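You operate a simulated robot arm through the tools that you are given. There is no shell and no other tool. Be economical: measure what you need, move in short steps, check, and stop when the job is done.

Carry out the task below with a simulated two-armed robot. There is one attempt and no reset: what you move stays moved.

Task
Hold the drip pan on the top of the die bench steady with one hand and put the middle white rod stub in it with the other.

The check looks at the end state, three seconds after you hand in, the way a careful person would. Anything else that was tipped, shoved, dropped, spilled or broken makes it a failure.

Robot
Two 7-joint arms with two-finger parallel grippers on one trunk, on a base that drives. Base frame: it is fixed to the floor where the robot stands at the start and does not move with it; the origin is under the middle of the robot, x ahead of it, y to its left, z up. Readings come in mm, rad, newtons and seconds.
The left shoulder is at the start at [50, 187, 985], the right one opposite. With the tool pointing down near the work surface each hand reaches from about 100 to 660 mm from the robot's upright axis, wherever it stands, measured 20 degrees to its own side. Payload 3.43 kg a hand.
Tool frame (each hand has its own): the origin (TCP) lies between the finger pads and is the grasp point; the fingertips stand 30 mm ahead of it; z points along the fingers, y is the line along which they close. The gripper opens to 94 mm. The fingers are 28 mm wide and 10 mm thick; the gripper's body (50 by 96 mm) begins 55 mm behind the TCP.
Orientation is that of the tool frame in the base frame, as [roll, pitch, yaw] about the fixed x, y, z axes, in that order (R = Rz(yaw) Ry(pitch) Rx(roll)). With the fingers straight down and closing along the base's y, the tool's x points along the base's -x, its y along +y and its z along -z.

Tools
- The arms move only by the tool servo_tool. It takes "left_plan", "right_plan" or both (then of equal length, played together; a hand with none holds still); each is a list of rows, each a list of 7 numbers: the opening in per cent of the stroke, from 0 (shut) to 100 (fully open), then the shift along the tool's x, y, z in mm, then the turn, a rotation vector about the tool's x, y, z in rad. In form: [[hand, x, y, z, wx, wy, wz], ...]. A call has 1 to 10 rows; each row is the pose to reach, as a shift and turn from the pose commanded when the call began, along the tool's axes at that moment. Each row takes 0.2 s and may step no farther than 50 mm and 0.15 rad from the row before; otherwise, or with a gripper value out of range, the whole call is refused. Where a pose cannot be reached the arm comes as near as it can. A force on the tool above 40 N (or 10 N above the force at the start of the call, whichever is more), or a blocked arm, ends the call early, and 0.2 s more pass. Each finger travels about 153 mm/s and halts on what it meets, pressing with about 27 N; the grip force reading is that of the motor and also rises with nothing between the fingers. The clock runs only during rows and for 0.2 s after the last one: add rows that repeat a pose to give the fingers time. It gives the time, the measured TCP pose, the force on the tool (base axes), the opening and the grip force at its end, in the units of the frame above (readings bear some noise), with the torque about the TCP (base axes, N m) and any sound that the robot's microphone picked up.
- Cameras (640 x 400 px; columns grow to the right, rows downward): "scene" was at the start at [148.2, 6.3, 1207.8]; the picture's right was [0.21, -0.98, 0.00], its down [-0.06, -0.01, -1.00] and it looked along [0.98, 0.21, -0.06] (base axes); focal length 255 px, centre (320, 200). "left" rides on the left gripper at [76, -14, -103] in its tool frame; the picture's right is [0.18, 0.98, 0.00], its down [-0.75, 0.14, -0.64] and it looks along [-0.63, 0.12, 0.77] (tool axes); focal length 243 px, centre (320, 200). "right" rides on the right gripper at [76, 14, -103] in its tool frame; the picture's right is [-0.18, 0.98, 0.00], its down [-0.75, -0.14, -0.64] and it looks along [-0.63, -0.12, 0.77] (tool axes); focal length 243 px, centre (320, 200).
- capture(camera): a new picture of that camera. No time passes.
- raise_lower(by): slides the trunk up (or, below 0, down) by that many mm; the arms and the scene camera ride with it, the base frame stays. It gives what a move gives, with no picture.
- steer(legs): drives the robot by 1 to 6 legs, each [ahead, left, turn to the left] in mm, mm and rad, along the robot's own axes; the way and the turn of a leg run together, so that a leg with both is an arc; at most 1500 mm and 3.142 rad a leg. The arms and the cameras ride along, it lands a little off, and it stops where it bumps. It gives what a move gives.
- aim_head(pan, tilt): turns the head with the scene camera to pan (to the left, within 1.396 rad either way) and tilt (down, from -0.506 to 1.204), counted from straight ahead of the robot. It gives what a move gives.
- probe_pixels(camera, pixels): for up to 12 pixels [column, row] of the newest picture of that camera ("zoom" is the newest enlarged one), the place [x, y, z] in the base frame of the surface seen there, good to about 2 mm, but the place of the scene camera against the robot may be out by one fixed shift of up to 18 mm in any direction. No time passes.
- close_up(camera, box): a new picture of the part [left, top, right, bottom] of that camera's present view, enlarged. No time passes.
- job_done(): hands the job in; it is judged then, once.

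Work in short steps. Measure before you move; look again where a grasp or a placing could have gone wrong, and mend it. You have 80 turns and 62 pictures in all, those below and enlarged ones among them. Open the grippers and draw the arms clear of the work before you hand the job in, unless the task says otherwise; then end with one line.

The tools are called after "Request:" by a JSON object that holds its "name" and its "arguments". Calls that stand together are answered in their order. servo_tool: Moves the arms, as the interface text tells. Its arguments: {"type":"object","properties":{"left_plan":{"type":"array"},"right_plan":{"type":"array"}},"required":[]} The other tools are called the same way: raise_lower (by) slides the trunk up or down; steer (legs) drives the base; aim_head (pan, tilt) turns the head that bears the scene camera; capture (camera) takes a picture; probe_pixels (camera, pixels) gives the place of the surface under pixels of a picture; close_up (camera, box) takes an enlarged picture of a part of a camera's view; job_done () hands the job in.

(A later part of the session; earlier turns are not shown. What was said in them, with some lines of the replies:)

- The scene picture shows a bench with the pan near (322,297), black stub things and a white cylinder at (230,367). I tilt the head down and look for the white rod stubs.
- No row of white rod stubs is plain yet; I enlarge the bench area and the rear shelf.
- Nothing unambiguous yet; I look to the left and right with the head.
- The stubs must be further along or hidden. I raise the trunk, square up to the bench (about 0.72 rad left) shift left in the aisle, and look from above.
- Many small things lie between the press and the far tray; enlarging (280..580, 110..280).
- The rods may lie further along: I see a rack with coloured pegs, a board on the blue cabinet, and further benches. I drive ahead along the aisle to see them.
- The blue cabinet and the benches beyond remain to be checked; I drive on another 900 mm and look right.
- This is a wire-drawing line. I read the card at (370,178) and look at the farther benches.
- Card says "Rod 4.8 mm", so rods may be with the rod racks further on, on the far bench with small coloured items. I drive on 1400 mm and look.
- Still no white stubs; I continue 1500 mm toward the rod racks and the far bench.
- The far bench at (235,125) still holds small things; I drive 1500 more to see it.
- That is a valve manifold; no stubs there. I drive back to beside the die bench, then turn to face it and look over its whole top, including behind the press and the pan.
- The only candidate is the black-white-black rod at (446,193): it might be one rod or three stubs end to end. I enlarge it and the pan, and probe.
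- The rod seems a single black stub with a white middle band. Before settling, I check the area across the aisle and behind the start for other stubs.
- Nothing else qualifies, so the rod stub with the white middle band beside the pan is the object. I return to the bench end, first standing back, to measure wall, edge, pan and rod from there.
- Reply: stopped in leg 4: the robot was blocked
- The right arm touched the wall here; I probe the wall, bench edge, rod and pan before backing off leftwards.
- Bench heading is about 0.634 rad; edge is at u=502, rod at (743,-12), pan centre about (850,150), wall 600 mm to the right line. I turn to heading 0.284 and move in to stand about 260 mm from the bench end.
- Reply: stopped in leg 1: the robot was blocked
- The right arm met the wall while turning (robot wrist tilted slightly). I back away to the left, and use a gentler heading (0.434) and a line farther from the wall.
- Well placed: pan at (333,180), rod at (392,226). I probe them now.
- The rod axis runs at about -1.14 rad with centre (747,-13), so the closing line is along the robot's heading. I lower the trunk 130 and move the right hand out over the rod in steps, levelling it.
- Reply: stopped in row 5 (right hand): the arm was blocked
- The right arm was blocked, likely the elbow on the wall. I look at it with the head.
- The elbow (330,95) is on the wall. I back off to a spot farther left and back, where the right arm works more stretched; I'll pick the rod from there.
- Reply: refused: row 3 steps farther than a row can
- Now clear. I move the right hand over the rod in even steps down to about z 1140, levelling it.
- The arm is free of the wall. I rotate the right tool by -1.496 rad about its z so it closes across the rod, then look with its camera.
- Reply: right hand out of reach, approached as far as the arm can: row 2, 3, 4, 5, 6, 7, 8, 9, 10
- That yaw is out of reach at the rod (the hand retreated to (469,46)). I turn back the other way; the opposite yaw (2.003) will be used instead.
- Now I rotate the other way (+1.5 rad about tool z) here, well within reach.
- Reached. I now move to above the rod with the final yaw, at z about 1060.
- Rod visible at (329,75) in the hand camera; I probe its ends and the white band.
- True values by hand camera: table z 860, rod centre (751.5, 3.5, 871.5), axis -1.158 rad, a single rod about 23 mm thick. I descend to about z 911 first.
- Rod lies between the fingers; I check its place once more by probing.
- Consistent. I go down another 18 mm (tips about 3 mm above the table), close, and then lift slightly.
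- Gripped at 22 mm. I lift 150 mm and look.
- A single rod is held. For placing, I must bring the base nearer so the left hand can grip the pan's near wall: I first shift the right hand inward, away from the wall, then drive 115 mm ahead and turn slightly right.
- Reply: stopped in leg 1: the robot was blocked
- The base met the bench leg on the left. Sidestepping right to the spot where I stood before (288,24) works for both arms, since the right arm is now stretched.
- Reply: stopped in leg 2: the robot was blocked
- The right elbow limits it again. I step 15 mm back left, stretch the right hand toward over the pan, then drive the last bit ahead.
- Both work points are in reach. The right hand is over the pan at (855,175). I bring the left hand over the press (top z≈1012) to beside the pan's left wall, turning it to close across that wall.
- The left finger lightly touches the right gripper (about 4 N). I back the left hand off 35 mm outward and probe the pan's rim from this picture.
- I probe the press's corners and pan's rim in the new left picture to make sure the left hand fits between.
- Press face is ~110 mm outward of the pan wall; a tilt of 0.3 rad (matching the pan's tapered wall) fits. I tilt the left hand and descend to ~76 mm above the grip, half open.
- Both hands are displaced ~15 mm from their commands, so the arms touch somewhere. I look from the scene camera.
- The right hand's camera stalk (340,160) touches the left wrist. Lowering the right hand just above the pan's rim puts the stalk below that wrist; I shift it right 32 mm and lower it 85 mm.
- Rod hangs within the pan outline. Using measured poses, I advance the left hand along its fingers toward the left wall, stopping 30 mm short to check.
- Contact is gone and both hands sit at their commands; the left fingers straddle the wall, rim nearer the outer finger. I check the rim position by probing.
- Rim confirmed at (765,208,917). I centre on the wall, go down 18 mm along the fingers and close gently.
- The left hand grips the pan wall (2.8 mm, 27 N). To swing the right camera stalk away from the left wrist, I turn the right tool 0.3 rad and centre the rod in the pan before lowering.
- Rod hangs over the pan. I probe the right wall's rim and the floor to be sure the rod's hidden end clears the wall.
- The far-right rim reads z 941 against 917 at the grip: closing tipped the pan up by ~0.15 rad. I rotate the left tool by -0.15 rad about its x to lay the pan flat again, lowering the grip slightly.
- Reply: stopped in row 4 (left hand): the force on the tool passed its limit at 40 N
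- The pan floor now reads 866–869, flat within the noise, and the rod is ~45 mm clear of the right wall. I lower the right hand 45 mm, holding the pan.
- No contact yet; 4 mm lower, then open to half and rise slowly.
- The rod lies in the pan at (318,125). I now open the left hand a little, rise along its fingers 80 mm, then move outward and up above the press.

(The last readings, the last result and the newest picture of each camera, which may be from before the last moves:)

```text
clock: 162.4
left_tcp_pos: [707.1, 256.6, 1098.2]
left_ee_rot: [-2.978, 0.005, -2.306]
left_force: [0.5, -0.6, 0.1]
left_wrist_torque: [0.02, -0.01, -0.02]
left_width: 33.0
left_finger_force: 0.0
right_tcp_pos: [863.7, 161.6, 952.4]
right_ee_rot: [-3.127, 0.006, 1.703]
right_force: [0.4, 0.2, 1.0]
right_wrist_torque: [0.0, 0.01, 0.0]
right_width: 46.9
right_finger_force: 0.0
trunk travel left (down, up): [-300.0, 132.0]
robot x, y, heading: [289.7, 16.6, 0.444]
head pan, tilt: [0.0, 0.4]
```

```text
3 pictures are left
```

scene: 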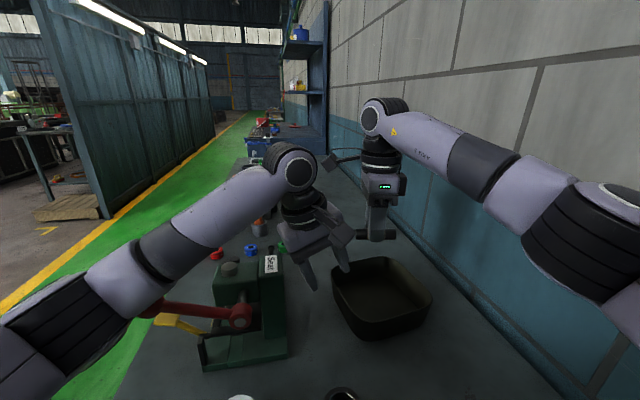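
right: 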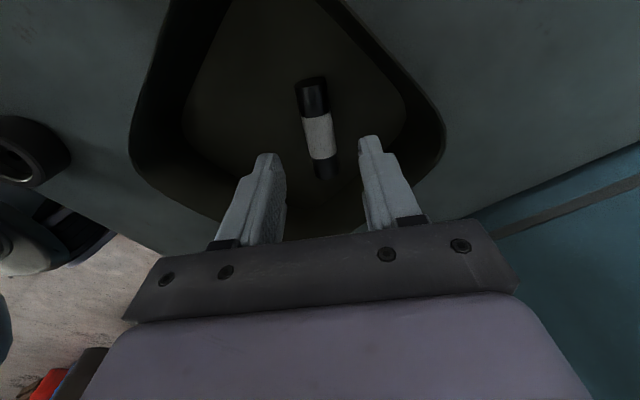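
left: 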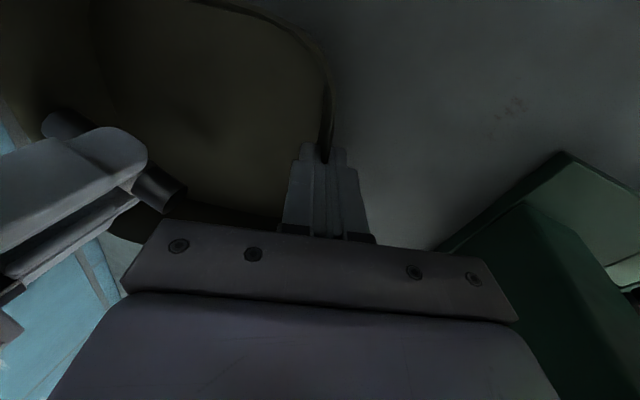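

Pan sits flat with the rod in it. I take the left hand up and outward over the press, and raise the right hand 90 mm.

Request:
{"name": "servo_tool", "arguments": {"left_plan": [[35, 0, 0, -40, 0, 0, 0], [35, 0, 0, -80, 0, 0, 0], [35, 0, 10, -110, 0, 0, 0], [35, 0, 45, -118, 0, 0, 0], [35, 0, 80, -125, 0, 0, 0], [35, 0, 80, -125, 0, 0, 0]], "right_plan": [[50, 0, 0, 0, 0, 0, 0], [50, 0, 0, 0, 0, 0, 0], [50, 0, 0, 0, 0, 0, 0], [50, 0, 0, -30, 0, 0, 0], [50, 0, 0, -60, 0, 0, 0], [50, 0, 0, -90, 0, 0, 0]]}}

Request:
{"name": "steer", "arguments": {"legs": [[-250, 0, 0]]}}

Request:
{"name": "aim_head", "arguments": {"pan": 0.05, "tilt": 0.7}}

Request:
{"name": "capture", "arguments": {"camera": "scene"}}

```text
clock: 163.8
left_tcp_pos: [633.8, 325.4, 1208.5]
left_ee_rot: [-2.977, 0.005, -2.306]
left_force: [-0.2, -0.5, 0.2]
left_wrist_torque: [0.01, -0.03, -0.02]
left_width: 33.1
left_finger_force: 0.0
right_tcp_pos: [866.2, 161.0, 1043.4]
right_ee_rot: [-3.126, 0.008, 1.704]
right_force: [-0.7, -0.1, -0.7]
right_wrist_torque: [-0.03, 0.0, 0.04]
right_width: 46.8
right_finger_force: 0.1
trunk travel left (down, up): [-300.0, 132.0]
robot x, y, heading: [287.4, 18.1, 0.441]
head pan, tilt: [0.0, 0.4]
```

```text
clock: 165.6
left_tcp_pos: [407.5, 219.0, 1208.7]
left_ee_rot: [-2.976, 0.007, -2.3]
left_force: [0.1, -0.3, -0.5]
left_wrist_torque: [0.04, 0.02, 0.01]
left_width: 32.8
left_finger_force: 0.2
right_tcp_pos: [638.5, 58.8, 1042.1]
right_ee_rot: [-3.128, 0.005, 1.712]
right_force: [-0.8, -0.5, 0.5]
right_wrist_torque: [0.01, -0.03, 0.0]
right_width: 47.1
right_finger_force: 0.0
trunk travel left (down, up): [-300.0, 132.0]
robot x, y, heading: [61.8, -84.8, 0.453]
head pan, tilt: [0.0, 0.4]
```

```text
clock: 166.4
left_tcp_pos: [407.1, 219.6, 1209.0]
left_ee_rot: [-2.978, 0.003, -2.3]
left_force: [-0.3, -0.4, 0.5]
left_wrist_torque: [-0.03, 0.0, 0.02]
left_width: 33.0
left_finger_force: 0.0
right_tcp_pos: [638.9, 56.8, 1043.7]
right_ee_rot: [-3.128, 0.006, 1.712]
right_force: [0.5, -0.2, -0.3]
right_wrist_torque: [-0.03, -0.06, -0.02]
right_width: 46.9
right_finger_force: 0.1
trunk travel left (down, up): [-300.0, 132.0]
robot x, y, heading: [63.9, -88.2, 0.455]
head pan, tilt: [0.051, 0.7]
```

```text
2 pictures are left
```

scene: 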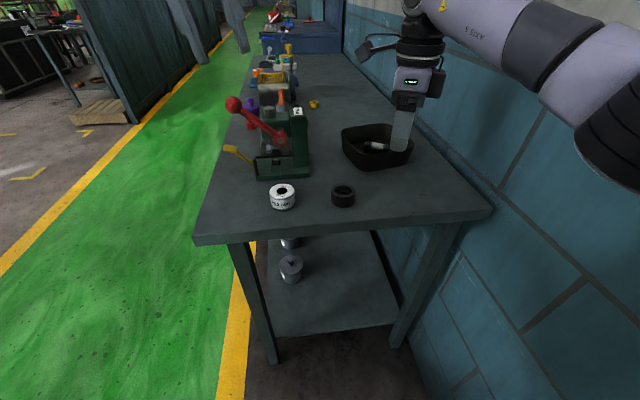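

The rod lies in the pan at (376,146), pan upright, nothing else disturbed. I open both grippers fully in free air before handing in.

Request:
{"name": "servo_tool", "arguments": {"left_plan": [[100, 0, 0, 0, 0, 0, 0], [100, 0, 0, 0, 0, 0, 0]], "right_plan": [[100, 0, 0, -20, 0, 0, 0], [100, 0, 0, -20, 0, 0, 0]]}}

Request:
{"name": "job_done", "arguments": {}}

```text
clock: 167.0
left_tcp_pos: [407.6, 219.2, 1207.9]
left_ee_rot: [-2.98, 0.004, -2.301]
left_force: [0.5, 0.4, -0.2]
left_wrist_torque: [0.03, 0.01, 0.01]
left_width: 93.8
left_finger_force: 0.0
right_tcp_pos: [639.2, 56.7, 1063.0]
right_ee_rot: [-3.128, 0.007, 1.71]
right_force: [0.0, 0.7, 0.6]
right_wrist_torque: [0.02, 0.0, 0.01]
right_width: 93.9
right_finger_force: 0.2
trunk travel left (down, up): [-300.0, 132.0]
robot x, y, heading: [62.3, -86.6, 0.453]
head pan, tilt: [0.051, 0.7]
```

```text
The job is handed in.
```

The rod stub with the white middle band is in the drip pan: the left hand held the pan while the right put it in, and both hands are now open and clear. I found no row of white stubs, so I took this to be the one you meant. Gripping tipped the pan by about 0.15 rad, and I levelled it before setting the stub down. The robot also bumped the wall and the bench, but the last picture shows nothing else out of place.
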